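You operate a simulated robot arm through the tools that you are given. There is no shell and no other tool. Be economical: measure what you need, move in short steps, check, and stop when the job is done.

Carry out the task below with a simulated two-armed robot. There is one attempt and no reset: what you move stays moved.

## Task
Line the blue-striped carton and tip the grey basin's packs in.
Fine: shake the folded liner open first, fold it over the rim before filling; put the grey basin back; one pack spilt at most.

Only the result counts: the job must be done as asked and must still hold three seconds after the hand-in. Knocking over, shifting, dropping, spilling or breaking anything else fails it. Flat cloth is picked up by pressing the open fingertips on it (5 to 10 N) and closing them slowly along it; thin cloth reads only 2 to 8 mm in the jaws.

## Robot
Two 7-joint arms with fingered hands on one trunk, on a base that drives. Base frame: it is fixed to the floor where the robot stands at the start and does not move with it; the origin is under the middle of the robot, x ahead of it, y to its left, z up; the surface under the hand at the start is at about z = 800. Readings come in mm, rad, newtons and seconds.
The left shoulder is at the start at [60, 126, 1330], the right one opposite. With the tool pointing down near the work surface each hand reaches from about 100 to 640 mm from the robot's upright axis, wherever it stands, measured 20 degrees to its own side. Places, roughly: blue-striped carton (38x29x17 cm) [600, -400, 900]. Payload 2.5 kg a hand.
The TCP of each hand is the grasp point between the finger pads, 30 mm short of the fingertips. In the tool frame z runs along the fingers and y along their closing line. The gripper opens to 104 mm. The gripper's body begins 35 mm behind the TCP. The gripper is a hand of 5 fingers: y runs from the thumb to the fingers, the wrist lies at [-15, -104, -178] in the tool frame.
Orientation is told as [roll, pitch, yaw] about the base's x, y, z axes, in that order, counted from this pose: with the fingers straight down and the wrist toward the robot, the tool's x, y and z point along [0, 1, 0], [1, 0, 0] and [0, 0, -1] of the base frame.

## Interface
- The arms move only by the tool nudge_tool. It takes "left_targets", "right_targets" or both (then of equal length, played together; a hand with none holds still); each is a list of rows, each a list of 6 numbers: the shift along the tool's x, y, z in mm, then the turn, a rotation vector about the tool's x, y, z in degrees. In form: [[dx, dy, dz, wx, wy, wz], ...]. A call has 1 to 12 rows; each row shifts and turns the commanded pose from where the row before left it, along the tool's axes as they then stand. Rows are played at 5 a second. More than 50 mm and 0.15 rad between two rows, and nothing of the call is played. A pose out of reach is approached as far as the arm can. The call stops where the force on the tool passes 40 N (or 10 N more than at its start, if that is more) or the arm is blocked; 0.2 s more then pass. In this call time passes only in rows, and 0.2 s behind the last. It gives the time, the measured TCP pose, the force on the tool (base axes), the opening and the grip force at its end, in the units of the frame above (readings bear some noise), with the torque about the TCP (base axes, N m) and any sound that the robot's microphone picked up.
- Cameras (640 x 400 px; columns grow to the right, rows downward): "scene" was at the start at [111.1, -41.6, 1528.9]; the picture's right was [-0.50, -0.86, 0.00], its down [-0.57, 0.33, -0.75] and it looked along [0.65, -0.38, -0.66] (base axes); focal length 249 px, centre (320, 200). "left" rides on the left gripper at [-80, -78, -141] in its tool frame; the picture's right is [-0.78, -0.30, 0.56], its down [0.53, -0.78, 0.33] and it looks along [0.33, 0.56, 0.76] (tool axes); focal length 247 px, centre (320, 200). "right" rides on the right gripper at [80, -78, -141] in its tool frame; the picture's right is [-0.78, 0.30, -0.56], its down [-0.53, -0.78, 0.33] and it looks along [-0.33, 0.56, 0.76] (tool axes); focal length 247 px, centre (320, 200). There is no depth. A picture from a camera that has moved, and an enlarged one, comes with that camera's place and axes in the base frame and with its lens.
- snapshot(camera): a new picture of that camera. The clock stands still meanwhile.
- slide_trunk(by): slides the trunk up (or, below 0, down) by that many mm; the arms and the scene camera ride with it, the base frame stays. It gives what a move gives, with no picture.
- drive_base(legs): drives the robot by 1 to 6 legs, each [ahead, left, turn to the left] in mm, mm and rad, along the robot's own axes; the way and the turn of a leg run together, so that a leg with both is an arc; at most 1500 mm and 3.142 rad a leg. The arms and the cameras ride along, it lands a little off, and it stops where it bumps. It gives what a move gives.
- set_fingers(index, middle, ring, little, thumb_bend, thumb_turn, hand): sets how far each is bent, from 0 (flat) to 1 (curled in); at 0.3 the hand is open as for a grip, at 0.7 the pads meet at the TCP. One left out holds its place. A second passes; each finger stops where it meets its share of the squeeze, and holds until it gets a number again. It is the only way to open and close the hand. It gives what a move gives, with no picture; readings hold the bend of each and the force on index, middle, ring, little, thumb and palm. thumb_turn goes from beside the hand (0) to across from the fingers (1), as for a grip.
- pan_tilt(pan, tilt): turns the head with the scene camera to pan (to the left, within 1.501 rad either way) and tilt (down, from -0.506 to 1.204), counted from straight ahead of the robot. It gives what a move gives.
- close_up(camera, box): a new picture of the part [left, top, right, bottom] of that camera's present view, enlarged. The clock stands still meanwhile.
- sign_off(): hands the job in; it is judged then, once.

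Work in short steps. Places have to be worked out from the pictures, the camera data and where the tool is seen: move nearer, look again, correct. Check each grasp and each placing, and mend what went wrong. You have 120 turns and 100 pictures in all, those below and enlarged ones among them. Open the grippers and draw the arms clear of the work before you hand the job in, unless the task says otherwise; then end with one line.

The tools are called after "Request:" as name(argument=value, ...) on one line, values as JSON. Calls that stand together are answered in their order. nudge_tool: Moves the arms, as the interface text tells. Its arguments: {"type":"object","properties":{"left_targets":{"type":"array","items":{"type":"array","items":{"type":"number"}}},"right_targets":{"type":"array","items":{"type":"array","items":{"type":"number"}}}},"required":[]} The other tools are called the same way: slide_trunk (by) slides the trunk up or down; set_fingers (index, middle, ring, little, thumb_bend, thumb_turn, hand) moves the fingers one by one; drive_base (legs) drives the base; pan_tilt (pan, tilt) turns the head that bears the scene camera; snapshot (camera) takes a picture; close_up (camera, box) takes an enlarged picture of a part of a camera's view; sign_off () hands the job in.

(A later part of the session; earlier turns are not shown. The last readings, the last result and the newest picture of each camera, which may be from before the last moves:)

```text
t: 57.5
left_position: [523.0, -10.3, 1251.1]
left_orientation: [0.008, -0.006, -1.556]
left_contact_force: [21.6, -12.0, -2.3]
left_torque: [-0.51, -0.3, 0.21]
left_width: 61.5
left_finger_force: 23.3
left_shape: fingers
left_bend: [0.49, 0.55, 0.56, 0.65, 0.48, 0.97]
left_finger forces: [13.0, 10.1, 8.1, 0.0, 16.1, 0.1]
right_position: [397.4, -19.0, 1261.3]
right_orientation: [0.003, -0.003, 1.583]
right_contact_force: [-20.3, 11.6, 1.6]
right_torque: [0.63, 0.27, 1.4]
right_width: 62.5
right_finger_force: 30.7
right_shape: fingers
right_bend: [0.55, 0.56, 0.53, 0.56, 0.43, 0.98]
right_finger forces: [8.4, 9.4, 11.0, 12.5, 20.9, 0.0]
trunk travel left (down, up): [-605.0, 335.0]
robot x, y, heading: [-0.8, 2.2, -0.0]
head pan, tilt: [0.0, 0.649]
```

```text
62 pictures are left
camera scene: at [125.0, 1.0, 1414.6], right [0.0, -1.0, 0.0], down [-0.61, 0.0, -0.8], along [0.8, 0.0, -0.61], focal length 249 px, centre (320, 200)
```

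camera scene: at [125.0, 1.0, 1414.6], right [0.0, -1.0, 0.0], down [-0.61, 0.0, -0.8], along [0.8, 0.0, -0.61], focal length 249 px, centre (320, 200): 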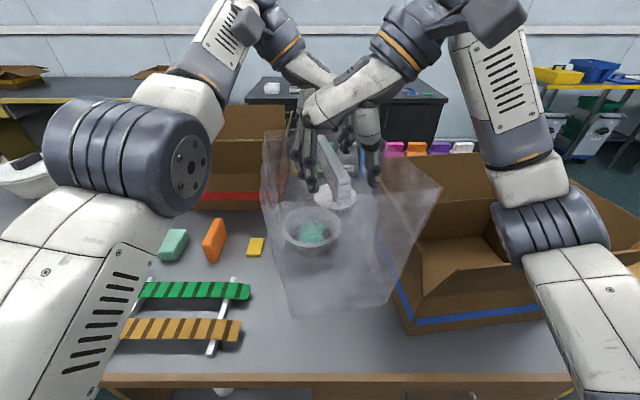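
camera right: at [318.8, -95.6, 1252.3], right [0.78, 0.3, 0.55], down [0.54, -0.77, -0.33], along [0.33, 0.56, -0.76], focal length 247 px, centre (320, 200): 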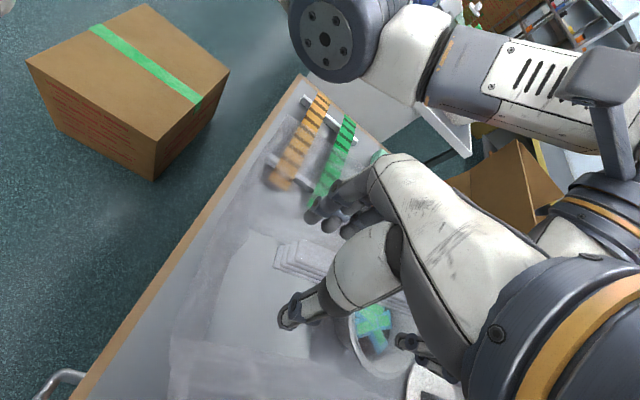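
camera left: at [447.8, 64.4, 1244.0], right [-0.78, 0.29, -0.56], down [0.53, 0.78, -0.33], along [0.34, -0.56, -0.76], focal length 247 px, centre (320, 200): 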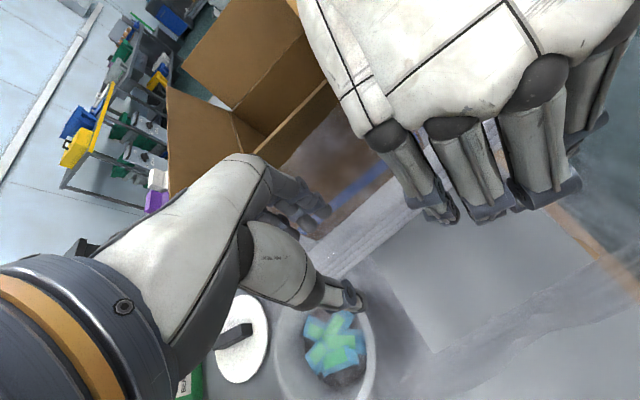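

Request:
close_up(camera="scene", box=[240, 70, 460, 330])

```text
1.54 times, centred on (350, 200) of scene
camera zoom: at [125.0, 1.0, 1414.6], right [0.0, -1.0, 0.0], down [-0.61, 0.0, -0.8], along [0.8, 0.0, -0.61], focal length 383 px, centre (274, 200)
```

zoom: 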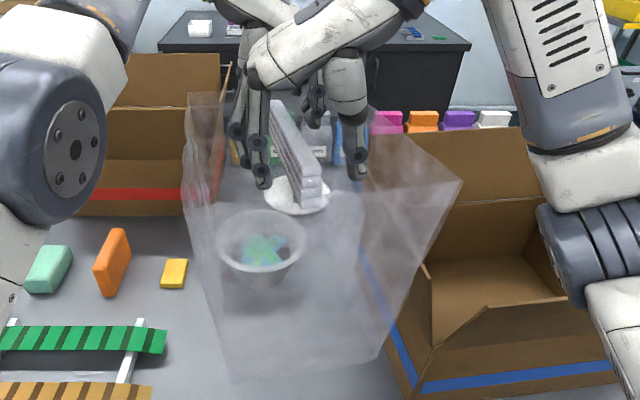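

I need the bag's true shape. I let go with the left hand (the right holds with 30 N) and use the left camera from the side.

Request:
set_fingers(hand="left", index=0.3, middle=0.3, ring=0.3, little=0.3, thumb_bend=0.3)

Request:
nudge_tool(left_targets=[[0, 0, -40, 0, 0, 0], [0, 0, -40, 0, 0, 0], [0, -45, -10, 0, 0, 0], [0, -45, 0, 0, 0, 0], [0, -45, 0, 0, 0, 0], [0, -45, 0, 0, 0, 0], [-20, -30, 0, 0, 0, 0]])

Request:
snapshot(camera="left")

Request:
close_up(camera="scene", box=[200, 50, 500, 330])

```text
t: 58.5
left_position: [522.1, -9.7, 1251.3]
left_orientation: [0.003, -0.002, -1.562]
left_contact_force: [0.1, -0.6, 0.9]
left_torque: [-0.02, 0.01, -0.01]
left_width: 104.2
left_finger_force: 0.3
left_shape: fingers
left_bend: [0.29, 0.3, 0.3, 0.3, 0.3, 0.97]
left_finger forces: [0.8, 0.0, 0.0, 0.0, 0.0, 0.1]
right_position: [400.5, -18.6, 1262.6]
right_orientation: [-0.001, 0.0, 1.572]
right_contact_force: [1.0, 0.5, -1.0]
right_torque: [0.03, 0.07, 0.1]
right_width: 62.3
right_finger_force: 22.3
right_shape: fingers
right_bend: [0.55, 0.57, 0.56, 0.59, 0.44, 0.94]
right_finger forces: [8.5, 5.3, 5.4, 3.3, 21.1, 0.0]
trunk travel left (down, up): [-605.0, 335.0]
robot x, y, heading: [2.1, -2.1, -0.0]
head pan, tilt: [0.0, 0.649]
```

```text
t: 60.1
left_position: [470.8, 196.4, 1302.6]
left_orientation: [0.0, -0.004, -1.562]
left_contact_force: [0.7, 1.0, -0.6]
left_torque: [-0.03, -0.04, 0.0]
left_width: 103.1
left_finger_force: 0.0
left_shape: fingers
left_bend: [0.3, 0.3, 0.3, 0.3, 0.3, 0.97]
left_finger forces: [0.1, 0.0, 0.1, 0.0, 0.0, 0.0]
left hand out of reach, approached as far as the arm can: row 1, 2, 4, 5, 6
right_position: [400.8, -16.6, 1260.9]
right_orientation: [0.001, 0.001, 1.572]
right_contact_force: [-0.7, 0.3, -0.5]
right_torque: [-0.04, 0.03, 0.01]
right_width: 61.9
right_finger_force: 21.4
right_shape: fingers
right_bend: [0.55, 0.57, 0.56, 0.6, 0.44, 0.94]
right_finger forces: [8.6, 5.2, 5.1, 2.7, 21.0, 0.1]
trunk travel left (down, up): [-605.0, 335.0]
robot x, y, heading: [-3.4, 2.6, 0.002]
head pan, tilt: [0.0, 0.649]
```

```text
60 pictures are left
camera left: at [390.4, 274.5, 1442.5], right [-0.78, 0.29, -0.56], down [0.53, 0.78, -0.34], along [0.34, -0.56, -0.76], focal length 247 px, centre (320, 200)
```

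left: 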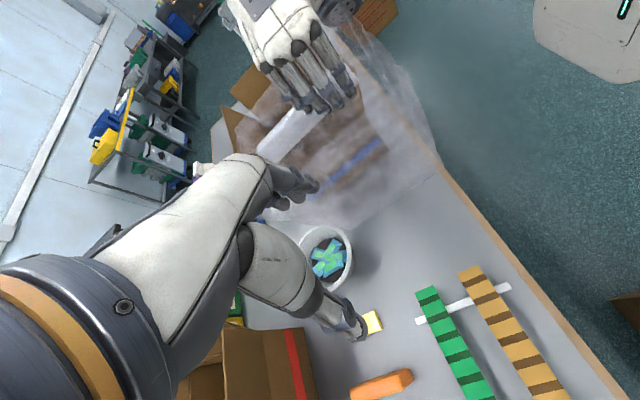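

```text
1.43 times, centred on (350, 190) of scene
camera zoom: at [125.5, 2.7, 1414.6], right [0.0, -1.0, 0.0], down [-0.6, 0.0, -0.8], along [0.8, 0.0, -0.6], focal length 356 px, centre (277, 214)
```

zoom: 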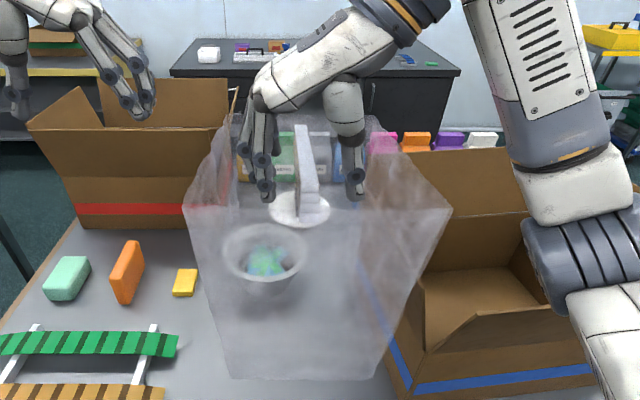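

Request:
close_up(camera="left", box=[200, 0, 460, 240])

```text
1.67 times, centred on (330, 120) of left
camera zoom: at [390.4, 274.5, 1442.5], right [-0.78, 0.29, -0.56], down [0.53, 0.78, -0.34], along [0.34, -0.56, -0.76], focal length 412 px, centre (303, 333)
```

zoom: 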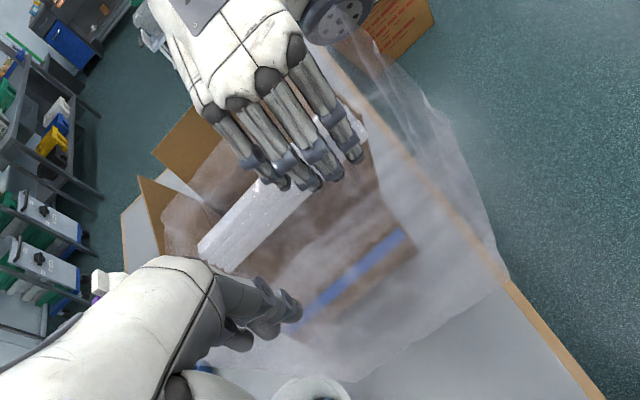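

Triangulated, the bag is only ~21×19×24 cm now—perhaps only partly open. I shake more with the right hand.

Request:
nudge_tool(right_targets=[[0, 0, -49, 0, 0, 0], [0, 0, 49, 0, 0, 0], [0, 0, -49, 0, 0, 0], [0, 0, 49, 0, 0, 0], [0, 0, -49, 0, 0, 0], [0, 0, 49, 0, 0, 0], [0, 0, -49, 0, 0, 0], [0, 0, 49, 0, 0, 0], [0, 0, -49, 0, 0, 0], [0, 0, 49, 0, 0, 0]])

Request:
close_up(camera="scene", box=[200, 50, 500, 330])

Request:
close_up(camera="left", box=[200, 0, 460, 240])

```text
t: 62.3
left_position: [472.1, 192.8, 1304.4]
left_orientation: [-0.002, -0.002, -1.564]
left_contact_force: [0.9, -1.1, -0.9]
left_torque: [-0.01, -0.02, -0.03]
left_width: 103.1
left_finger_force: 0.0
left_shape: fingers
left_bend: [0.3, 0.3, 0.3, 0.3, 0.3, 0.97]
left_finger forces: [0.0, 0.1, 0.0, 0.0, 0.0, 0.1]
right_position: [402.0, -8.7, 1259.2]
right_orientation: [0.0, -0.002, 1.573]
right_contact_force: [-0.2, -0.5, -0.5]
right_torque: [0.01, 0.05, -0.01]
right_width: 61.9
right_finger_force: 21.6
right_shape: fingers
right_bend: [0.55, 0.57, 0.56, 0.6, 0.44, 0.94]
right_finger forces: [8.6, 5.4, 5.1, 2.3, 21.1, 0.0]
trunk travel left (down, up): [-605.0, 335.0]
robot x, y, heading: [4.4, -2.0, 0.001]
head pan, tilt: [0.0, 0.649]
```

```text
1.43 times, centred on (350, 190) of scene
camera zoom: at [126.5, 0.1, 1414.5], right [0.0, -1.0, 0.0], down [-0.61, 0.0, -0.8], along [0.8, 0.0, -0.61], focal length 356 px, centre (277, 214)
```

zoom: 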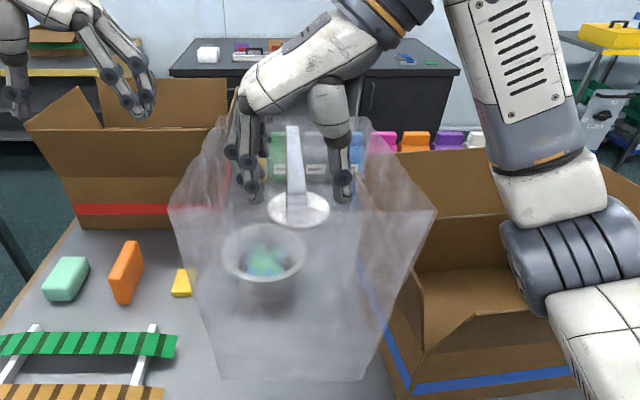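

```text
1.67 times, centred on (330, 120) of left
camera zoom: at [391.7, 271.3, 1442.9], right [-0.78, 0.29, -0.56], down [0.53, 0.78, -0.33], along [0.34, -0.55, -0.76], focal length 412 px, centre (303, 333)
```

zoom: 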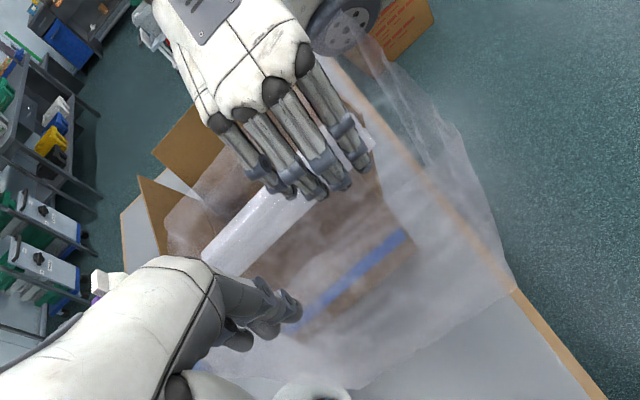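

The size doesn't change, so this is the open bag; it hangs ~250 mm below the hand, i.e. wall height plus a cuff. I raise the trunk 200 mm, then turn the right hand so the strip lies along the carton's long (y) side.

Request:
slide_trunk(by=200)

Request:
nudge_tool(right_targets=[[0, 0, 0, 0, 0, 8.2], [0, 0, 0, 0, 0, 8.2], [0, 0, 0, 0, 0, 8.2], [0, 0, 0, 0, 0, 8.2], [0, 0, 0, 0, 0, 8.2], [0, 0, 0, 0, 0, 8.2], [0, 0, 0, 0, 0, 8.2], [0, 0, 0, 0, 0, 8.2], [0, 0, 0, 0, 0, 8.2], [0, 0, 0, 0, 0, 8.2], [0, 0, 0, 0, 0, 8.2]])

Request:
pan_tilt(pan=-0.5, tilt=0.7)

Request:
snapshot(camera="scene")

```text
t: 64.5
left_position: [470.8, 195.0, 1503.8]
left_orientation: [0.001, -0.002, -1.565]
left_contact_force: [0.4, 0.2, -0.4]
left_torque: [0.0, -0.02, -0.02]
left_width: 103.2
left_finger_force: 0.1
left_shape: fingers
left_bend: [0.3, 0.3, 0.3, 0.3, 0.3, 0.97]
left_finger forces: [0.1, 0.1, 0.0, 0.0, 0.1, 0.1]
right_position: [400.4, -6.6, 1458.7]
right_orientation: [-0.003, 0.002, 1.573]
right_contact_force: [0.6, -1.0, -0.5]
right_torque: [0.03, 0.06, 0.0]
right_width: 62.0
right_finger_force: 21.3
right_shape: fingers
right_bend: [0.55, 0.57, 0.56, 0.6, 0.44, 0.94]
right_finger forces: [8.8, 5.5, 5.0, 2.3, 21.0, 0.1]
trunk travel left (down, up): [-805.0, 135.0]
robot x, y, heading: [0.7, 2.1, 0.003]
head pan, tilt: [0.0, 0.649]
```

```text
t: 66.9
left_position: [470.9, 195.3, 1504.3]
left_orientation: [0.001, -0.003, -1.563]
left_contact_force: [-0.2, 0.6, -0.2]
left_torque: [0.0, -0.03, -0.03]
left_width: 103.0
left_finger_force: 0.1
left_shape: fingers
left_bend: [0.3, 0.3, 0.3, 0.3, 0.3, 0.97]
left_finger forces: [0.1, 0.0, 0.0, 0.1, 0.0, 0.0]
right_position: [398.8, -8.2, 1459.0]
right_orientation: [0.0, -0.001, -0.005]
right_contact_force: [-0.1, -0.4, -0.8]
right_torque: [-0.02, 0.0, 0.0]
right_width: 61.9
right_finger_force: 20.8
right_shape: fingers
right_bend: [0.55, 0.57, 0.56, 0.61, 0.44, 0.94]
right_finger forces: [8.6, 5.4, 5.0, 2.2, 21.0, 0.0]
trunk travel left (down, up): [-805.0, 135.0]
robot x, y, heading: [-0.6, -1.5, 0.001]
head pan, tilt: [0.0, 0.649]
```

```text
t: 67.8
left_position: [470.9, 194.9, 1504.1]
left_orientation: [0.0, -0.002, -1.563]
left_contact_force: [-0.2, -0.6, -0.9]
left_torque: [0.03, -0.02, -0.02]
left_width: 103.2
left_finger_force: 0.1
left_shape: fingers
left_bend: [0.3, 0.3, 0.3, 0.3, 0.3, 0.97]
left_finger forces: [0.0, 0.0, 0.1, 0.0, 0.0, 0.1]
right_position: [399.5, -7.5, 1459.6]
right_orientation: [0.001, -0.003, 0.001]
right_contact_force: [0.1, -0.4, -0.1]
right_torque: [0.04, 0.02, -0.01]
right_width: 61.9
right_finger_force: 20.7
right_shape: fingers
right_bend: [0.55, 0.57, 0.56, 0.61, 0.44, 0.94]
right_finger forces: [8.7, 5.4, 5.2, 2.1, 21.0, 0.0]
trunk travel left (down, up): [-805.0, 135.0]
robot x, y, heading: [-1.7, 0.0, -0.002]
head pan, tilt: [-0.499, 0.7]
```

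```text
55 pictures are left
camera scene: at [112.8, -39.6, 1610.4], right [-0.48, -0.88, 0.0], down [-0.57, 0.31, -0.77], along [0.67, -0.37, -0.64], focal length 249 px, centre (320, 200)
```

scene: 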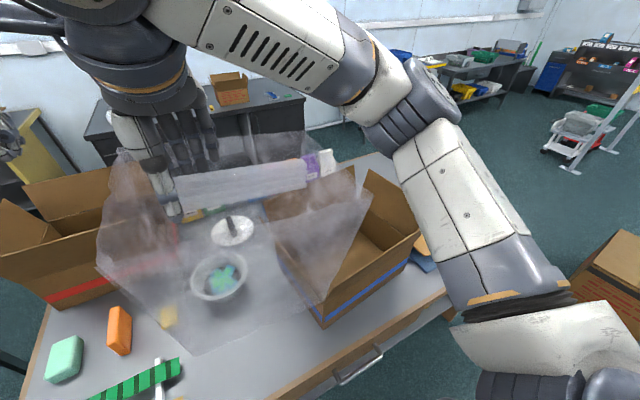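

Bag is centred on the strip. The carton centre is ≈(597,−405), yaw ≈ +7°. I carry the bag over it: TCP to (588,−329), yaw +7°.

Request:
nudge_tool(right_targets=[[-40.2, 23.6, 0, 0, 0, 0], [-40.2, 23.6, 0, 0, 0, 0], [-40.2, 23.6, 0, 0, 0, 0], [-40.2, 23.6, 0, 0, 0, 0], [-40.2, 23.6, 0, 0, 0, 0], [-40.2, 23.6, 0, 0, 0, 0], [-40.2, 23.6, 0, 0, 0, 0], [-40.2, 23.6, 0, 0, 0, 0], [0, 0, 0, 0, 0, -7]])

Request:
snapshot(camera="scene")

Request:
snapshot(camera="left")

```text
t: 69.8
left_position: [471.4, 195.8, 1503.0]
left_orientation: [0.001, -0.002, -1.564]
left_contact_force: [0.0, -0.1, 0.3]
left_torque: [0.01, -0.01, 0.0]
left_width: 103.0
left_finger_force: 0.1
left_shape: fingers
left_bend: [0.3, 0.3, 0.3, 0.3, 0.3, 0.97]
left_finger forces: [0.0, 0.0, 0.0, 0.0, 0.0, 0.0]
right_position: [587.6, -329.6, 1458.5]
right_orientation: [-0.001, -0.001, 0.123]
right_contact_force: [0.0, -0.1, -0.8]
right_torque: [0.04, -0.02, -0.03]
right_width: 61.9
right_finger_force: 21.1
right_shape: fingers
right_bend: [0.55, 0.57, 0.56, 0.61, 0.44, 0.94]
right_finger forces: [8.8, 5.4, 5.2, 2.1, 21.1, 0.1]
trunk travel left (down, up): [-805.0, 135.0]
robot x, y, heading: [-0.4, -0.2, -0.002]
head pan, tilt: [-0.499, 0.7]
```

```text
54 pictures are left
camera scene: at [112.6, -39.5, 1610.4], right [-0.48, -0.88, 0.0], down [-0.57, 0.31, -0.77], along [0.67, -0.37, -0.64], focal length 249 px, centre (320, 200)
```

scene: 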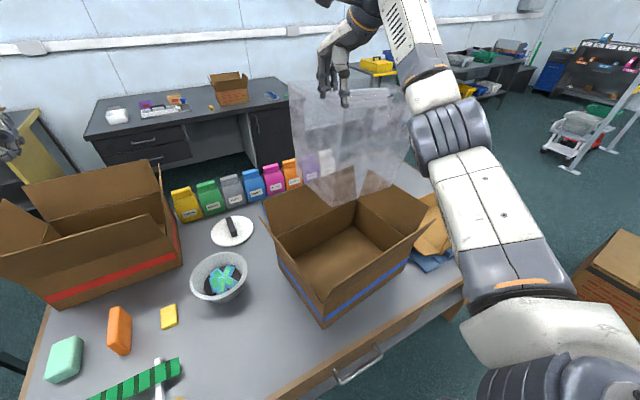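

```text
53 pictures are left
camera left: at [389.9, 272.5, 1643.3], right [-0.78, 0.29, -0.56], down [0.53, 0.78, -0.33], along [0.34, -0.55, -0.76], focal length 247 px, centre (320, 200)
```

left: 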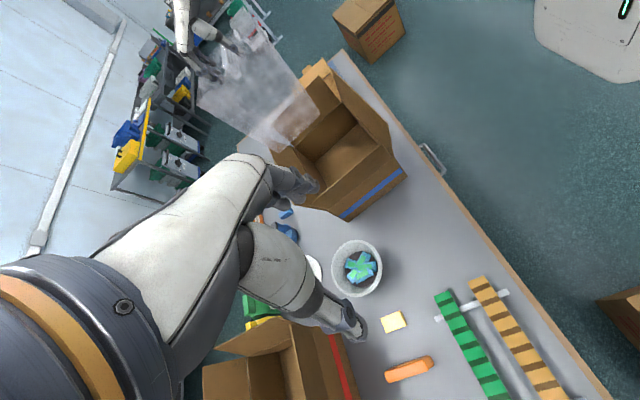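

The bag hangs well centred above the carton. Lower it 330 mm and check.

Request:
nudge_tool(right_targets=[[0, 0, 42, 0, 0, 0], [0, 0, 42, 0, 0, 0], [0, 0, 42, 0, 0, 0], [0, 0, 42, 0, 0, 0], [0, 0, 42, 0, 0, 0], [0, 0, 42, 0, 0, 0], [0, 0, 42, 0, 0, 0], [0, 0, 36, 0, 0, 0]])

Request:
snapshot(camera="scene")

```text
t: 71.6
left_position: [470.3, 194.5, 1502.8]
left_orientation: [0.0, -0.002, -1.565]
left_contact_force: [-0.2, 0.9, -0.6]
left_torque: [0.0, 0.0, 0.02]
left_width: 103.2
left_finger_force: 0.0
left_shape: fingers
left_bend: [0.3, 0.3, 0.3, 0.3, 0.3, 0.97]
left_finger forces: [0.0, 0.0, 0.1, 0.1, 0.0, 0.0]
right_position: [588.3, -329.9, 1130.0]
right_orientation: [0.0, -0.003, 0.121]
right_contact_force: [0.8, 0.4, -0.3]
right_torque: [0.03, 0.03, -0.02]
right_width: 61.6
right_finger_force: 20.9
right_shape: fingers
right_bend: [0.55, 0.57, 0.56, 0.61, 0.45, 0.94]
right_finger forces: [8.7, 5.4, 5.0, 1.8, 20.9, 0.0]
trunk travel left (down, up): [-805.0, 135.0]
robot x, y, heading: [1.2, 0.5, -0.005]
head pan, tilt: [-0.499, 0.7]
```

```text
52 pictures are left
camera scene: at [113.1, -39.9, 1610.3], right [-0.48, -0.88, 0.0], down [-0.57, 0.31, -0.76], along [0.67, -0.37, -0.64], focal length 249 px, centre (320, 200)
```

scene: 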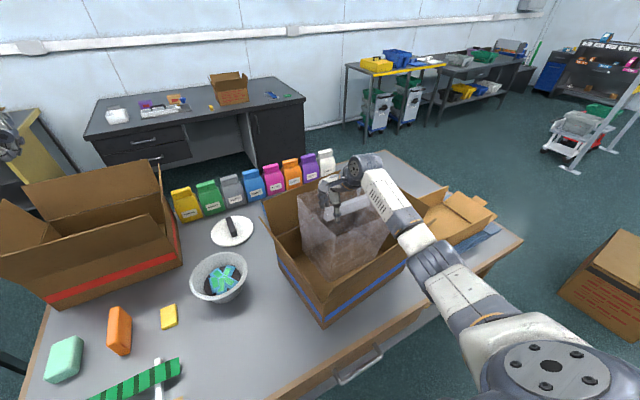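

It's going in cleanly. Continue down until it touches the floor.

Request:
nudge_tool(right_targets=[[0, 0, 25, 0, 0, 0], [0, 0, 15, 0, 0, 0], [0, 0, 10, 0, 0, 0], [0, 0, 10, 0, 0, 0]])

Request:
close_up(camera="scene", box=[250, 130, 450, 340])

Request:
snapshot(camera="right")

```text
t: 72.6
left_position: [471.2, 194.9, 1503.9]
left_orientation: [0.0, -0.002, -1.564]
left_contact_force: [0.7, -0.5, -0.8]
left_torque: [0.02, 0.02, 0.0]
left_width: 103.3
left_finger_force: 0.1
left_shape: fingers
left_bend: [0.3, 0.3, 0.3, 0.3, 0.3, 0.97]
left_finger forces: [0.0, 0.0, 0.0, 0.0, 0.0, 0.0]
right_position: [589.1, -331.0, 1070.4]
right_orientation: [0.0, -0.002, 0.12]
right_contact_force: [-0.7, 1.3, -0.6]
right_torque: [0.03, 0.03, 0.01]
right_width: 61.5
right_finger_force: 20.6
right_shape: fingers
right_bend: [0.55, 0.57, 0.56, 0.61, 0.45, 0.94]
right_finger forces: [8.7, 5.4, 5.0, 1.6, 20.9, 0.1]
trunk travel left (down, up): [-805.0, 135.0]
robot x, y, heading: [-0.2, -4.0, 0.005]
head pan, tilt: [-0.499, 0.7]
```

```text
1.90 times, centred on (350, 235) of scene
camera zoom: at [112.9, -39.8, 1610.3], right [-0.48, -0.88, 0.0], down [-0.57, 0.31, -0.76], along [0.67, -0.37, -0.64], focal length 474 px, centre (263, 133)
```

zoom: 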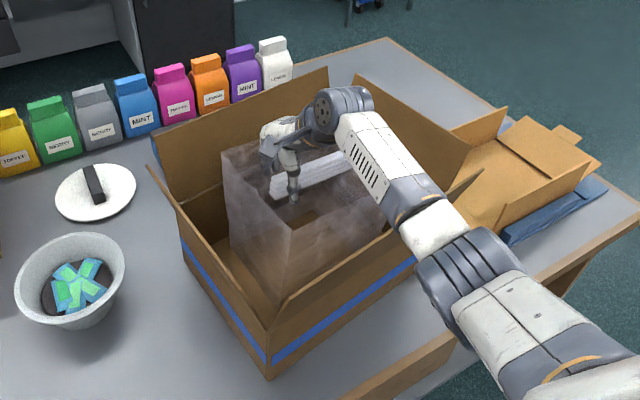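

```text
50 pictures are left
camera right: at [500.5, -261.2, 1210.6], right [0.39, -0.73, 0.56], down [-0.71, -0.62, -0.33], along [0.59, -0.26, -0.76], focal length 247 px, centre (320, 200)
```

right: 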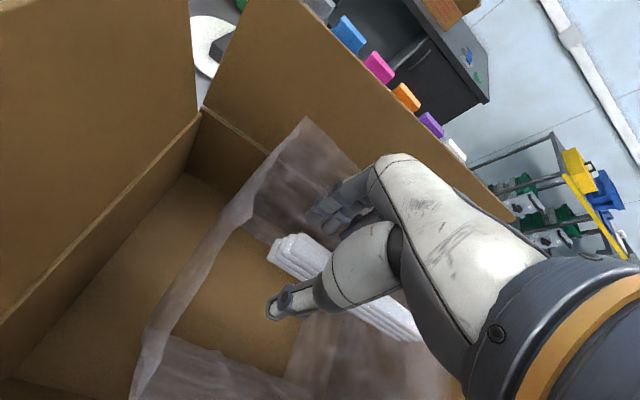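

The bag is standing inside the carton. Lower another 25 mm, then release and look.

Request:
nudge_tool(right_targets=[[0, 0, 9, 0, 0, 0], [0, 0, 8, 0, 0, 0], [0, 0, 8, 0, 0, 0]])

Request:
close_up(camera="right", box=[100, 80, 460, 400])

```text
t: 73.4
left_position: [472.1, 195.6, 1502.0]
left_orientation: [0.0, -0.003, -1.565]
left_contact_force: [0.2, 0.0, 0.0]
left_torque: [0.0, 0.0, 0.03]
left_width: 103.3
left_finger_force: 0.1
left_shape: fingers
left_bend: [0.3, 0.3, 0.3, 0.3, 0.3, 0.97]
left_finger forces: [0.0, 0.0, 0.0, 0.0, 0.1, 0.1]
right_position: [588.8, -329.6, 1045.8]
right_orientation: [-0.001, -0.002, 0.121]
right_contact_force: [1.1, 0.0, -0.6]
right_torque: [0.07, 0.02, 0.04]
right_width: 61.2
right_finger_force: 21.0
right_shape: fingers
right_bend: [0.55, 0.57, 0.56, 0.61, 0.45, 0.94]
right_finger forces: [8.8, 5.5, 4.9, 1.7, 20.8, 0.0]
trunk travel left (down, up): [-805.0, 135.0]
robot x, y, heading: [0.5, 1.4, 0.005]
head pan, tilt: [-0.499, 0.7]
```

```text
1.25 times, centred on (280, 240) of right
camera zoom: at [501.6, -260.4, 1185.8], right [0.39, -0.74, 0.56], down [-0.71, -0.62, -0.33], along [0.59, -0.26, -0.76], focal length 309 px, centre (370, 150)
```

zoom: 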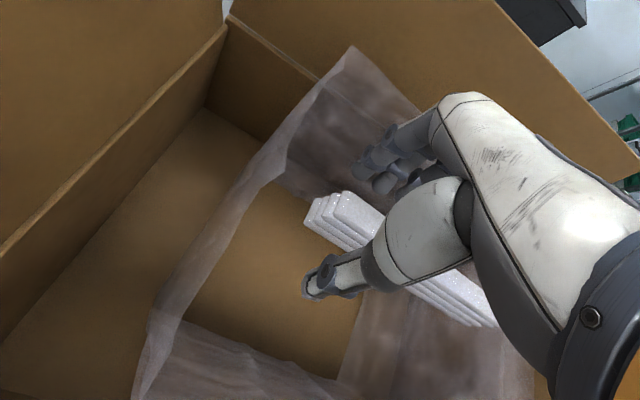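

The bag is centred with ~50 mm gaps all round. I release it and raise the hand.

Request:
nudge_tool(right_targets=[[0, 0, 8, 0, 0, 0], [0, 0, 8, 0, 0, 0]])

Request:
set_fingers(hand="right", index=0.4, middle=0.4, ring=0.4, little=0.4, thumb_bend=0.4)

Request:
nudge_tool(right_targets=[[0, 0, -20, 0, 0, 0], [0, 0, -40, 0, 0, 0], [0, 0, -45, 0, 0, 0], [0, 0, -45, 0, 0, 0], [0, -30, -40, 0, 0, 0], [0, -45, 0, 0, 0, 0], [0, -45, 0, 0, 0, 0]])

Request:
close_up(camera="scene", box=[250, 130, 450, 340])

Request:
snapshot(camera="right")

```text
t: 74.0
left_position: [471.6, 194.6, 1504.9]
left_orientation: [0.0, -0.002, -1.564]
left_contact_force: [-0.8, 0.0, 0.5]
left_torque: [0.01, 0.02, 0.0]
left_width: 103.2
left_finger_force: 0.1
left_shape: fingers
left_bend: [0.3, 0.3, 0.3, 0.3, 0.3, 0.97]
left_finger forces: [0.0, 0.1, 0.0, 0.0, 0.0, 0.0]
right_position: [589.2, -330.1, 1029.6]
right_orientation: [0.001, -0.004, 0.12]
right_contact_force: [0.1, 0.0, -0.7]
right_torque: [0.02, 0.06, 0.01]
right_width: 61.5
right_finger_force: 20.5
right_shape: fingers
right_bend: [0.55, 0.57, 0.56, 0.61, 0.45, 0.94]
right_finger forces: [8.7, 5.6, 5.0, 1.6, 20.8, 0.1]
trunk travel left (down, up): [-805.0, 135.0]
robot x, y, heading: [-2.7, 1.6, 0.0]
head pan, tilt: [-0.499, 0.7]
```

```text
t: 75.0
left_position: [471.0, 194.5, 1503.5]
left_orientation: [0.0, -0.002, -1.564]
left_contact_force: [1.1, 0.3, 0.6]
left_torque: [-0.01, 0.0, -0.04]
left_width: 103.1
left_finger_force: 0.1
left_shape: fingers
left_bend: [0.3, 0.3, 0.3, 0.3, 0.3, 0.97]
left_finger forces: [0.0, 0.1, 0.1, 0.0, 0.0, 0.0]
right_position: [589.4, -329.9, 1029.3]
right_orientation: [-0.001, 0.0, 0.12]
right_contact_force: [-0.2, -0.2, -0.6]
right_torque: [0.01, 0.01, 0.04]
right_width: 77.9
right_finger_force: 0.1
right_shape: fingers
right_bend: [0.4, 0.4, 0.4, 0.4, 0.4, 0.97]
right_finger forces: [0.0, 0.0, 0.0, 0.0, 0.0, 0.1]
trunk travel left (down, up): [-805.0, 135.0]
robot x, y, heading: [1.1, -0.1, -0.001]
head pan, tilt: [-0.499, 0.7]
```

```text
t: 76.6
left_position: [469.6, 194.8, 1503.4]
left_orientation: [0.001, -0.001, -1.564]
left_contact_force: [-0.5, 0.5, 0.1]
left_torque: [-0.03, -0.01, -0.03]
left_width: 103.4
left_finger_force: 0.1
left_shape: fingers
left_bend: [0.3, 0.3, 0.3, 0.3, 0.3, 0.97]
left_finger forces: [0.1, 0.1, 0.0, 0.0, 0.1, 0.1]
right_position: [467.1, -344.8, 1220.6]
right_orientation: [0.0, -0.002, 0.122]
right_contact_force: [-0.2, -0.8, 0.8]
right_torque: [0.01, 0.0, -0.01]
right_width: 78.1
right_finger_force: 0.1
right_shape: fingers
right_bend: [0.4, 0.4, 0.4, 0.4, 0.4, 0.97]
right_finger forces: [0.0, 0.0, 0.1, 0.0, 0.1, 0.1]
trunk travel left (down, up): [-805.0, 135.0]
robot x, y, heading: [-0.7, -0.2, 0.0]
head pan, tilt: [-0.499, 0.7]
```

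```text
1.90 times, centred on (350, 235) of scene
camera zoom: at [111.5, -39.9, 1610.5], right [-0.48, -0.88, 0.0], down [-0.56, 0.31, -0.77], along [0.67, -0.37, -0.64], focal length 474 px, centre (263, 133)
```

zoom: 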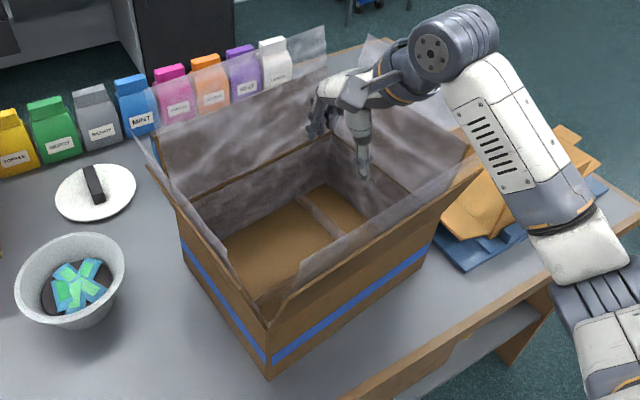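

```text
47 pictures are left
camera right: at [379.5, -275.2, 1361.2], right [0.39, -0.73, 0.56], down [-0.71, -0.62, -0.33], along [0.59, -0.26, -0.76], focal length 247 px, centre (320, 200)
```

right: 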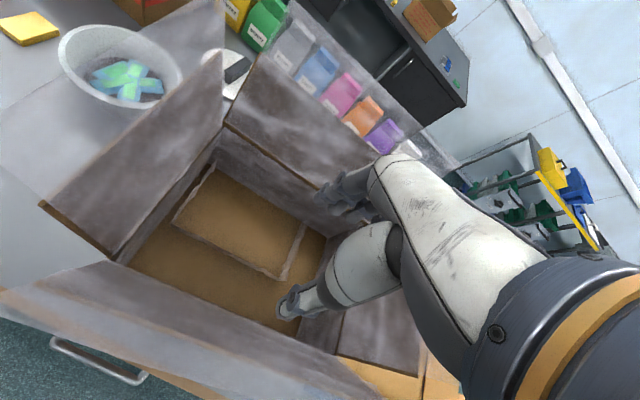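

The film has settled against the carton walls and stands above the flap edges. Move the right hand aside and inspect all four sides.

Request:
nudge_tool(right_targets=[[0, -45, -20, 0, 0, 0], [0, -45, -20, 0, 0, 0], [-20, -40, 0, 0, 0, 0], [-40, -20, 0, 0, 0, 0], [-45, 0, 0, 0, 0, 0], [-45, 0, 0, 0, 0, 0]])

Request:
close_up(camera="scene", box=[250, 130, 450, 340])

Request:
close_up(camera="scene", box=[340, 130, 440, 240])

Request:
close_up(camera="scene", box=[280, 180, 410, 320])

Request:
snapshot(camera="left")

```text
t: 78.0
left_position: [470.7, 194.4, 1503.9]
left_orientation: [0.002, -0.002, -1.563]
left_contact_force: [0.3, -0.4, 0.8]
left_torque: [0.02, 0.0, -0.03]
left_width: 103.5
left_finger_force: 0.1
left_shape: fingers
left_bend: [0.3, 0.3, 0.3, 0.3, 0.3, 0.97]
left_finger forces: [0.0, 0.1, 0.0, 0.0, 0.0, 0.1]
right_position: [334.2, -506.6, 1257.9]
right_orientation: [0.0, -0.003, 0.121]
right_contact_force: [0.4, -0.6, -0.4]
right_torque: [0.0, 0.02, -0.01]
right_width: 77.9
right_finger_force: 0.1
right_shape: fingers
right_bend: [0.4, 0.4, 0.4, 0.4, 0.4, 0.97]
right_finger forces: [0.0, 0.0, 0.0, 0.0, 0.0, 0.0]
trunk travel left (down, up): [-805.0, 135.0]
robot x, y, heading: [0.1, 1.6, -0.0]
head pan, tilt: [-0.499, 0.7]
```

```text
1.90 times, centred on (350, 235) of scene
camera zoom: at [112.8, -40.5, 1610.3], right [-0.48, -0.88, 0.0], down [-0.57, 0.31, -0.76], along [0.67, -0.37, -0.64], focal length 474 px, centre (263, 133)
```

zoom: 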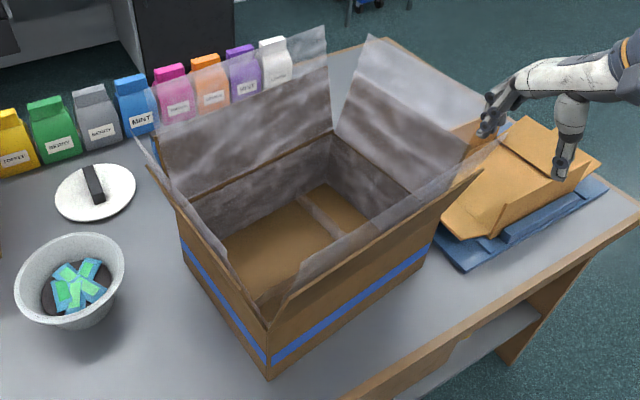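

```text
3.64 times, centred on (390, 185) of scene
camera zoom: at [112.8, -40.5, 1610.3], right [-0.48, -0.88, 0.0], down [-0.57, 0.31, -0.76], along [0.67, -0.37, -0.64], focal length 905 px, centre (66, 254)
```

zoom: 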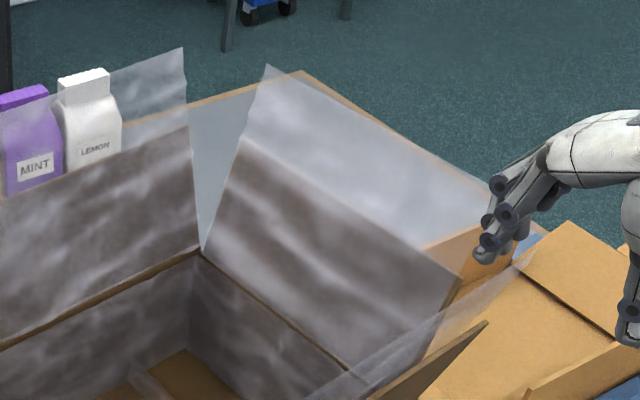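

```text
2.86 times, centred on (345, 250) of scene
camera zoom: at [112.8, -40.5, 1610.3], right [-0.48, -0.88, 0.0], down [-0.57, 0.31, -0.76], along [0.67, -0.37, -0.64], focal length 711 px, centre (249, 57)
```

zoom: 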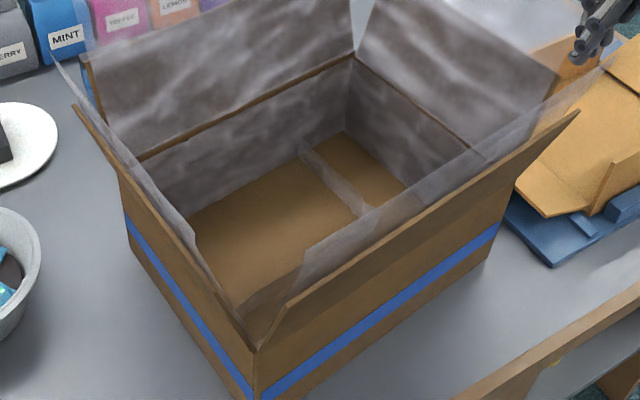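

```text
43 pictures are left
camera left: at [390.1, 271.5, 1643.4], right [-0.78, 0.29, -0.56], down [0.53, 0.78, -0.33], along [0.34, -0.55, -0.76], focal length 247 px, centre (320, 200)
```

left: 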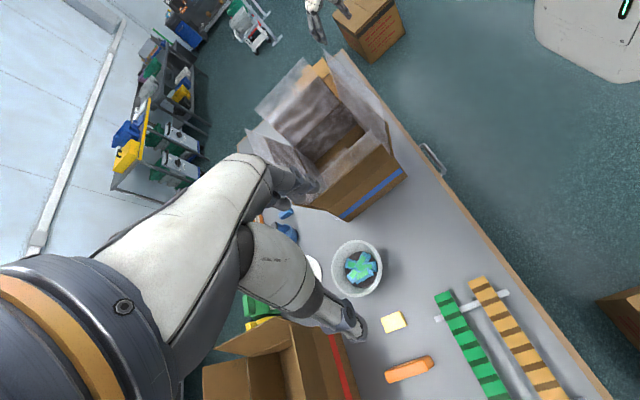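

The film cuffs stick out ~70 mm beyond all four flap edges (near flap edge ≈ x 390, z 1100 at y −405). I start with the near cuff: right hand with its thumb tucked aside goes inside above the near flap, to sweep the film outward and down.

Request:
set_fingers(hand="right", index=0.4, middle=0.4, ring=0.4, little=0.4, thumb_bend=0.3, thumb_turn=0.0)

Request:
nudge_tool(right_targets=[[21.5, 34, 0, 0, 0, 0], [21.5, 34, 0, 0, 0, 0], [21.5, 34, 0, 0, 0, 0], [21.5, 34, 0, 0, 0, 0], [0, 0, 40, 0, 0, 0], [0, 0, 40, 0, 0, 0]])

Request:
close_up(camera="scene", box=[250, 130, 450, 340])

```text
t: 79.0
left_position: [471.1, 194.4, 1503.6]
left_orientation: [0.002, -0.001, -1.564]
left_contact_force: [-0.4, 0.0, 0.5]
left_torque: [0.0, 0.0, -0.04]
left_width: 103.1
left_finger_force: 0.0
left_shape: fingers
left_bend: [0.3, 0.3, 0.3, 0.3, 0.3, 0.97]
left_finger forces: [0.1, 0.0, 0.1, 0.0, 0.0, 0.1]
right_position: [334.0, -505.2, 1258.9]
right_orientation: [-0.001, -0.002, 0.12]
right_contact_force: [0.2, -0.6, 0.6]
right_torque: [-0.01, -0.02, -0.03]
right_width: 137.6
right_finger_force: 0.0
right_shape: fingers
right_bend: [0.4, 0.4, 0.4, 0.4, 0.3, 0.0]
right_finger forces: [0.0, 0.0, 0.0, 0.1, 0.0, 0.1]
trunk travel left (down, up): [-805.0, 135.0]
robot x, y, heading: [-2.0, 2.7, -0.0]
head pan, tilt: [-0.499, 0.7]
```

```text
t: 80.4
left_position: [471.0, 194.8, 1504.0]
left_orientation: [0.0, -0.002, -1.565]
left_contact_force: [-0.2, -0.5, -0.1]
left_torque: [0.02, 0.04, -0.01]
left_width: 103.2
left_finger_force: 0.3
left_shape: fingers
left_bend: [0.3, 0.3, 0.3, 0.3, 0.3, 0.97]
left_finger forces: [0.0, 0.1, 0.0, 0.0, 0.1, 0.0]
right_position: [463.8, -408.1, 1178.4]
right_orientation: [-0.001, -0.001, 0.119]
right_contact_force: [-0.1, -1.2, 0.5]
right_torque: [0.02, -0.01, 0.0]
right_width: 137.4
right_finger_force: 0.1
right_shape: fingers
right_bend: [0.4, 0.4, 0.4, 0.4, 0.3, 0.0]
right_finger forces: [0.0, 0.1, 0.1, 0.0, 0.0, 0.0]
trunk travel left (down, up): [-805.0, 135.0]
robot x, y, heading: [2.6, -1.6, -0.001]
head pan, tilt: [-0.499, 0.7]
```

```text
1.90 times, centred on (350, 235) of scene
camera zoom: at [113.3, -39.6, 1610.4], right [-0.48, -0.88, 0.0], down [-0.57, 0.31, -0.76], along [0.67, -0.37, -0.64], focal length 474 px, centre (263, 133)
```

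zoom: 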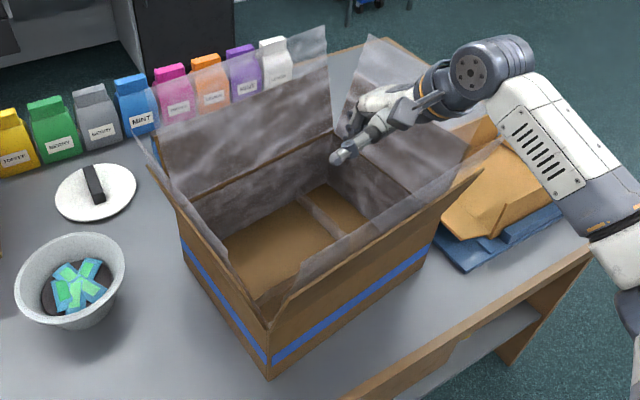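

Sweep toward the robot with the fingertips just above the flap edge.

Request:
nudge_tool(right_targets=[[0, -20, 18, 0, 0, 0], [0, -25, 0, 0, 0, 0], [0, -25, 0, 0, 0, 0], [0, -25, 0, 0, 0, 0], [0, -25, 0, 0, 0, 0], [0, -25, 0, 0, 0, 0], [0, -20, 0, 0, 0, 0]])

Request:
close_up(camera="scene", box=[250, 130, 450, 340])

```text
t: 82.0
left_position: [470.1, 195.4, 1504.5]
left_orientation: [0.002, -0.001, -1.564]
left_contact_force: [-0.5, -0.2, 0.5]
left_torque: [0.0, -0.05, -0.01]
left_width: 103.4
left_finger_force: 0.0
left_shape: fingers
left_bend: [0.3, 0.3, 0.3, 0.3, 0.3, 0.97]
left_finger forces: [0.0, 0.0, 0.1, 0.0, 0.0, 0.1]
right_position: [300.7, -428.7, 1161.5]
right_orientation: [-0.001, 0.0, 0.12]
right_contact_force: [-0.1, -0.5, 0.8]
right_torque: [0.01, 0.01, 0.0]
right_width: 137.6
right_finger_force: 0.0
right_shape: fingers
right_bend: [0.4, 0.4, 0.4, 0.4, 0.3, 0.0]
right_finger forces: [0.0, 0.0, 0.1, 0.0, 0.0, 0.0]
trunk travel left (down, up): [-805.0, 135.0]
robot x, y, heading: [0.1, -1.9, -0.001]
head pan, tilt: [-0.499, 0.7]
```

```text
1.90 times, centred on (350, 235) of scene
camera zoom: at [112.4, -39.6, 1610.4], right [-0.48, -0.88, 0.0], down [-0.57, 0.31, -0.77], along [0.67, -0.37, -0.64], focal length 474 px, centre (263, 133)
```

zoom: 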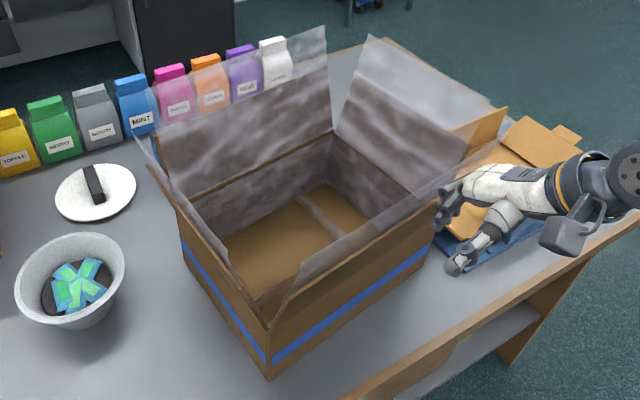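

The film didn't react to the brush-by, so the cuff must be pinched and carried over. Raise, restore the grip shape, and come down straddling the near film at (374,−408).

Request:
nudge_tool(right_targets=[[0, 0, -45, 0, 0, 0], [0, 0, -45, 0, 0, 0]])

Request:
set_fingers(hand="right", index=0.4, middle=0.4, ring=0.4, little=0.4, thumb_bend=0.4, thumb_turn=0.98)

Request:
nudge_tool(right_targets=[[6, 38, 0, 0, 0, 0], [6, 37, 0, 0, 0, 0], [0, 0, 40, 0, 0, 0], [0, 0, 40, 0, 0, 0], [0, 0, 28, 0, 0, 0]])

Request:
close_up(camera="scene", box=[290, 160, 430, 290])

Request:
snapshot(camera="right")

```text
t: 82.6
left_position: [471.2, 195.6, 1502.9]
left_orientation: [0.0, -0.001, -1.564]
left_contact_force: [0.4, -0.3, 0.1]
left_torque: [0.0, 0.0, -0.01]
left_width: 103.3
left_finger_force: 0.0
left_shape: fingers
left_bend: [0.3, 0.3, 0.3, 0.3, 0.3, 0.97]
left_finger forces: [0.0, 0.1, 0.0, 0.1, 0.2, 0.1]
right_position: [298.6, -428.4, 1249.6]
right_orientation: [0.0, -0.002, 0.121]
right_contact_force: [0.3, 0.4, 0.5]
right_torque: [0.0, -0.02, 0.01]
right_width: 137.3
right_finger_force: 0.0
right_shape: fingers
right_bend: [0.4, 0.4, 0.4, 0.4, 0.3, 0.0]
right_finger forces: [0.0, 0.0, 0.0, 0.0, 0.0, 0.0]
trunk travel left (down, up): [-805.0, 135.0]
robot x, y, heading: [0.4, -0.6, -0.003]
head pan, tilt: [-0.499, 0.7]
```

```text
t: 83.6
left_position: [470.5, 195.2, 1504.9]
left_orientation: [0.001, 0.0, -1.562]
left_contact_force: [0.6, -0.8, 0.2]
left_torque: [-0.01, -0.05, -0.01]
left_width: 103.1
left_finger_force: 0.0
left_shape: fingers
left_bend: [0.3, 0.3, 0.3, 0.3, 0.3, 0.97]
left_finger forces: [0.1, 0.0, 0.0, 0.1, 0.0, 0.1]
right_position: [299.2, -427.8, 1251.6]
right_orientation: [0.0, -0.002, 0.121]
right_contact_force: [-0.2, -0.5, -0.7]
right_torque: [0.01, 0.0, 0.0]
right_width: 78.3
right_finger_force: 0.0
right_shape: fingers
right_bend: [0.4, 0.4, 0.4, 0.4, 0.4, 0.97]
right_finger forces: [0.0, 0.0, 0.1, 0.0, 0.0, 0.0]
trunk travel left (down, up): [-805.0, 135.0]
robot x, y, heading: [0.7, 3.4, 0.003]
head pan, tilt: [-0.499, 0.7]
```

```text
t: 84.8
left_position: [469.7, 195.4, 1505.0]
left_orientation: [0.002, -0.002, -1.563]
left_contact_force: [0.3, -0.4, 0.2]
left_torque: [0.02, 0.0, -0.01]
left_width: 103.2
left_finger_force: 0.0
left_shape: fingers
left_bend: [0.3, 0.3, 0.3, 0.3, 0.3, 0.97]
left_finger forces: [0.0, 0.0, 0.0, 0.1, 0.0, 0.0]
right_position: [373.4, -409.0, 1143.1]
right_orientation: [-0.002, -0.001, 0.12]
right_contact_force: [0.0, 0.0, 0.2]
right_torque: [0.0, -0.03, 0.01]
right_width: 78.2
right_finger_force: 0.1
right_shape: fingers
right_bend: [0.4, 0.4, 0.4, 0.4, 0.4, 0.97]
right_finger forces: [0.1, 0.0, 0.1, 0.2, 0.0, 0.0]
trunk travel left (down, up): [-805.0, 135.0]
robot x, y, heading: [0.0, 0.3, 0.002]
head pan, tilt: [-0.499, 0.7]
```

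```text
3.08 times, centred on (360, 225) of scene
camera zoom: at [112.7, -39.8, 1610.4], right [-0.48, -0.88, 0.0], down [-0.57, 0.31, -0.76], along [0.67, -0.37, -0.64], focal length 766 px, centre (197, 123)
```

zoom: 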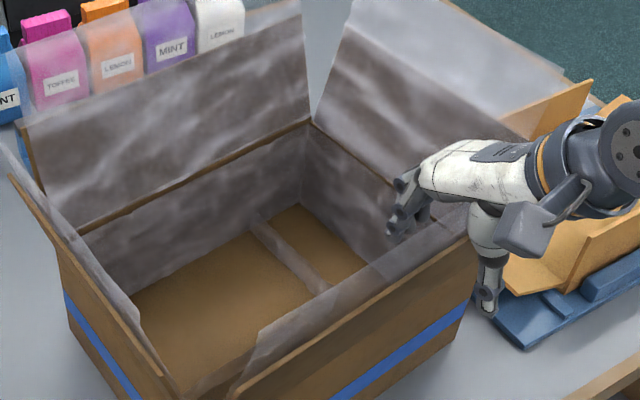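

```text
39 pictures are left
camera right: at [286.1, -339.4, 1284.3], right [0.39, -0.73, 0.56], down [-0.71, -0.63, -0.33], along [0.59, -0.27, -0.76], focal length 247 px, centre (320, 200)
```

right: 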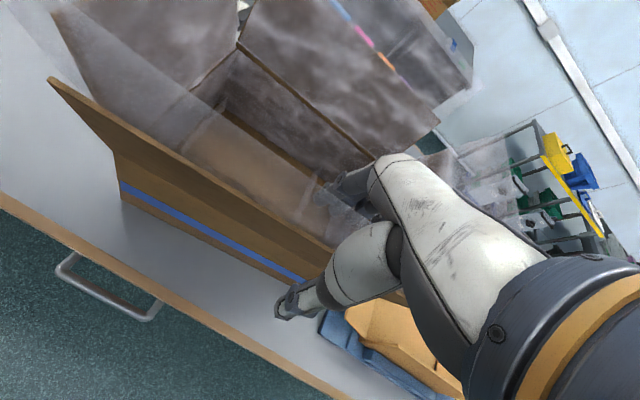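

The flap edge and its film run between thumb and fingers. Close gently.

Request:
set_fingers(hand="right", index=0.72, middle=0.72, ring=0.72, little=0.72, thumb_bend=0.7)

```text
t: 85.8
left_position: [471.0, 195.6, 1503.8]
left_orientation: [0.0, -0.002, -1.564]
left_contact_force: [0.0, -0.8, -0.2]
left_torque: [0.02, -0.02, 0.0]
left_width: 103.1
left_finger_force: 0.0
left_shape: fingers
left_bend: [0.3, 0.3, 0.3, 0.3, 0.3, 0.97]
left_finger forces: [0.1, 0.0, 0.1, 0.1, 0.0, 0.0]
right_position: [373.4, -408.8, 1144.4]
right_orientation: [-0.001, -0.003, 0.121]
right_contact_force: [0.0, -0.4, 0.4]
right_torque: [-0.02, 0.02, 0.0]
right_width: 0.0
right_finger_force: 0.0
right_shape: fingers
right_bend: [0.72, 0.72, 0.72, 0.72, 0.69, 1.0]
right_finger forces: [0.0, 0.0, 0.1, 0.1, 0.0, 0.0]
trunk travel left (down, up): [-805.0, 135.0]
robot x, y, heading: [1.7, 0.3, 0.002]
head pan, tilt: [-0.499, 0.7]
```

Width reads 0—no film caught. Look closely at where film and fingers are.

Request:
close_up(camera="scene", box=[340, 170, 440, 260])

Request:
close_up(camera="right", box=[180, 100, 400, 330])

```text
4.44 times, centred on (390, 215) of scene
camera zoom: at [112.8, -39.7, 1610.4], right [-0.48, -0.88, 0.0], down [-0.57, 0.31, -0.76], along [0.67, -0.37, -0.64], focal length 1106 px, centre (9, 133)
```

zoom: 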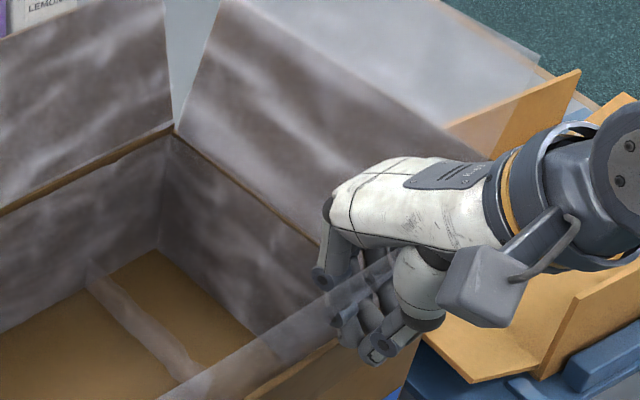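

```text
1.74 times, centred on (290, 215) of right
camera zoom: at [286.1, -339.4, 1284.7], right [0.39, -0.73, 0.56], down [-0.71, -0.62, -0.33], along [0.59, -0.26, -0.76], focal length 430 px, centre (372, 174)
```

zoom: 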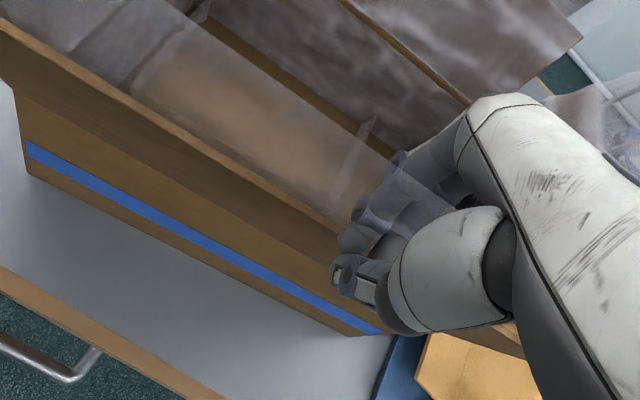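

Film passes between thumb and fingers yet reads nothing; I test whether it follows by pulling 60 mm outward and slightly down.

Request:
nudge_tool(right_targets=[[0, -15, -5, 0, 0, 0], [0, -20, 0, 0, 0, 0], [0, -25, 10, 0, 0, 0]])

Request:
close_up(camera="scene", box=[300, 150, 440, 280])

```text
t: 86.6
left_position: [469.5, 195.1, 1504.3]
left_orientation: [0.002, -0.002, -1.562]
left_contact_force: [-0.3, 0.0, 0.2]
left_torque: [-0.02, -0.01, -0.01]
left_width: 103.4
left_finger_force: 0.0
left_shape: fingers
left_bend: [0.3, 0.3, 0.3, 0.3, 0.3, 0.97]
left_finger forces: [0.1, 0.0, 0.0, 0.1, 0.0, 0.0]
right_position: [313.3, -416.4, 1140.6]
right_orientation: [-0.001, -0.003, 0.122]
right_contact_force: [-0.1, 0.7, -1.0]
right_torque: [0.03, -0.03, -0.03]
right_width: 0.0
right_finger_force: 0.1
right_shape: fingers
right_bend: [0.72, 0.72, 0.72, 0.72, 0.69, 1.0]
right_finger forces: [0.0, 0.1, 0.1, 0.0, 0.1, 0.0]
trunk travel left (down, up): [-805.0, 135.0]
robot x, y, heading: [-1.1, 0.2, 0.001]
head pan, tilt: [-0.499, 0.7]
```

```text
3.08 times, centred on (370, 215) of scene
camera zoom: at [112.0, -39.6, 1610.4], right [-0.48, -0.88, 0.0], down [-0.57, 0.31, -0.77], along [0.67, -0.37, -0.64], focal length 766 px, centre (166, 154)
```

zoom: 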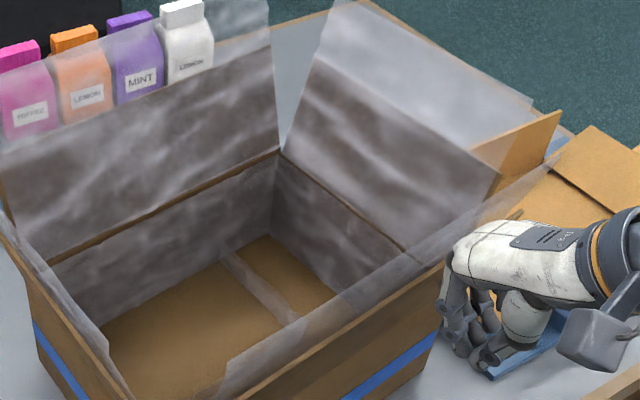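

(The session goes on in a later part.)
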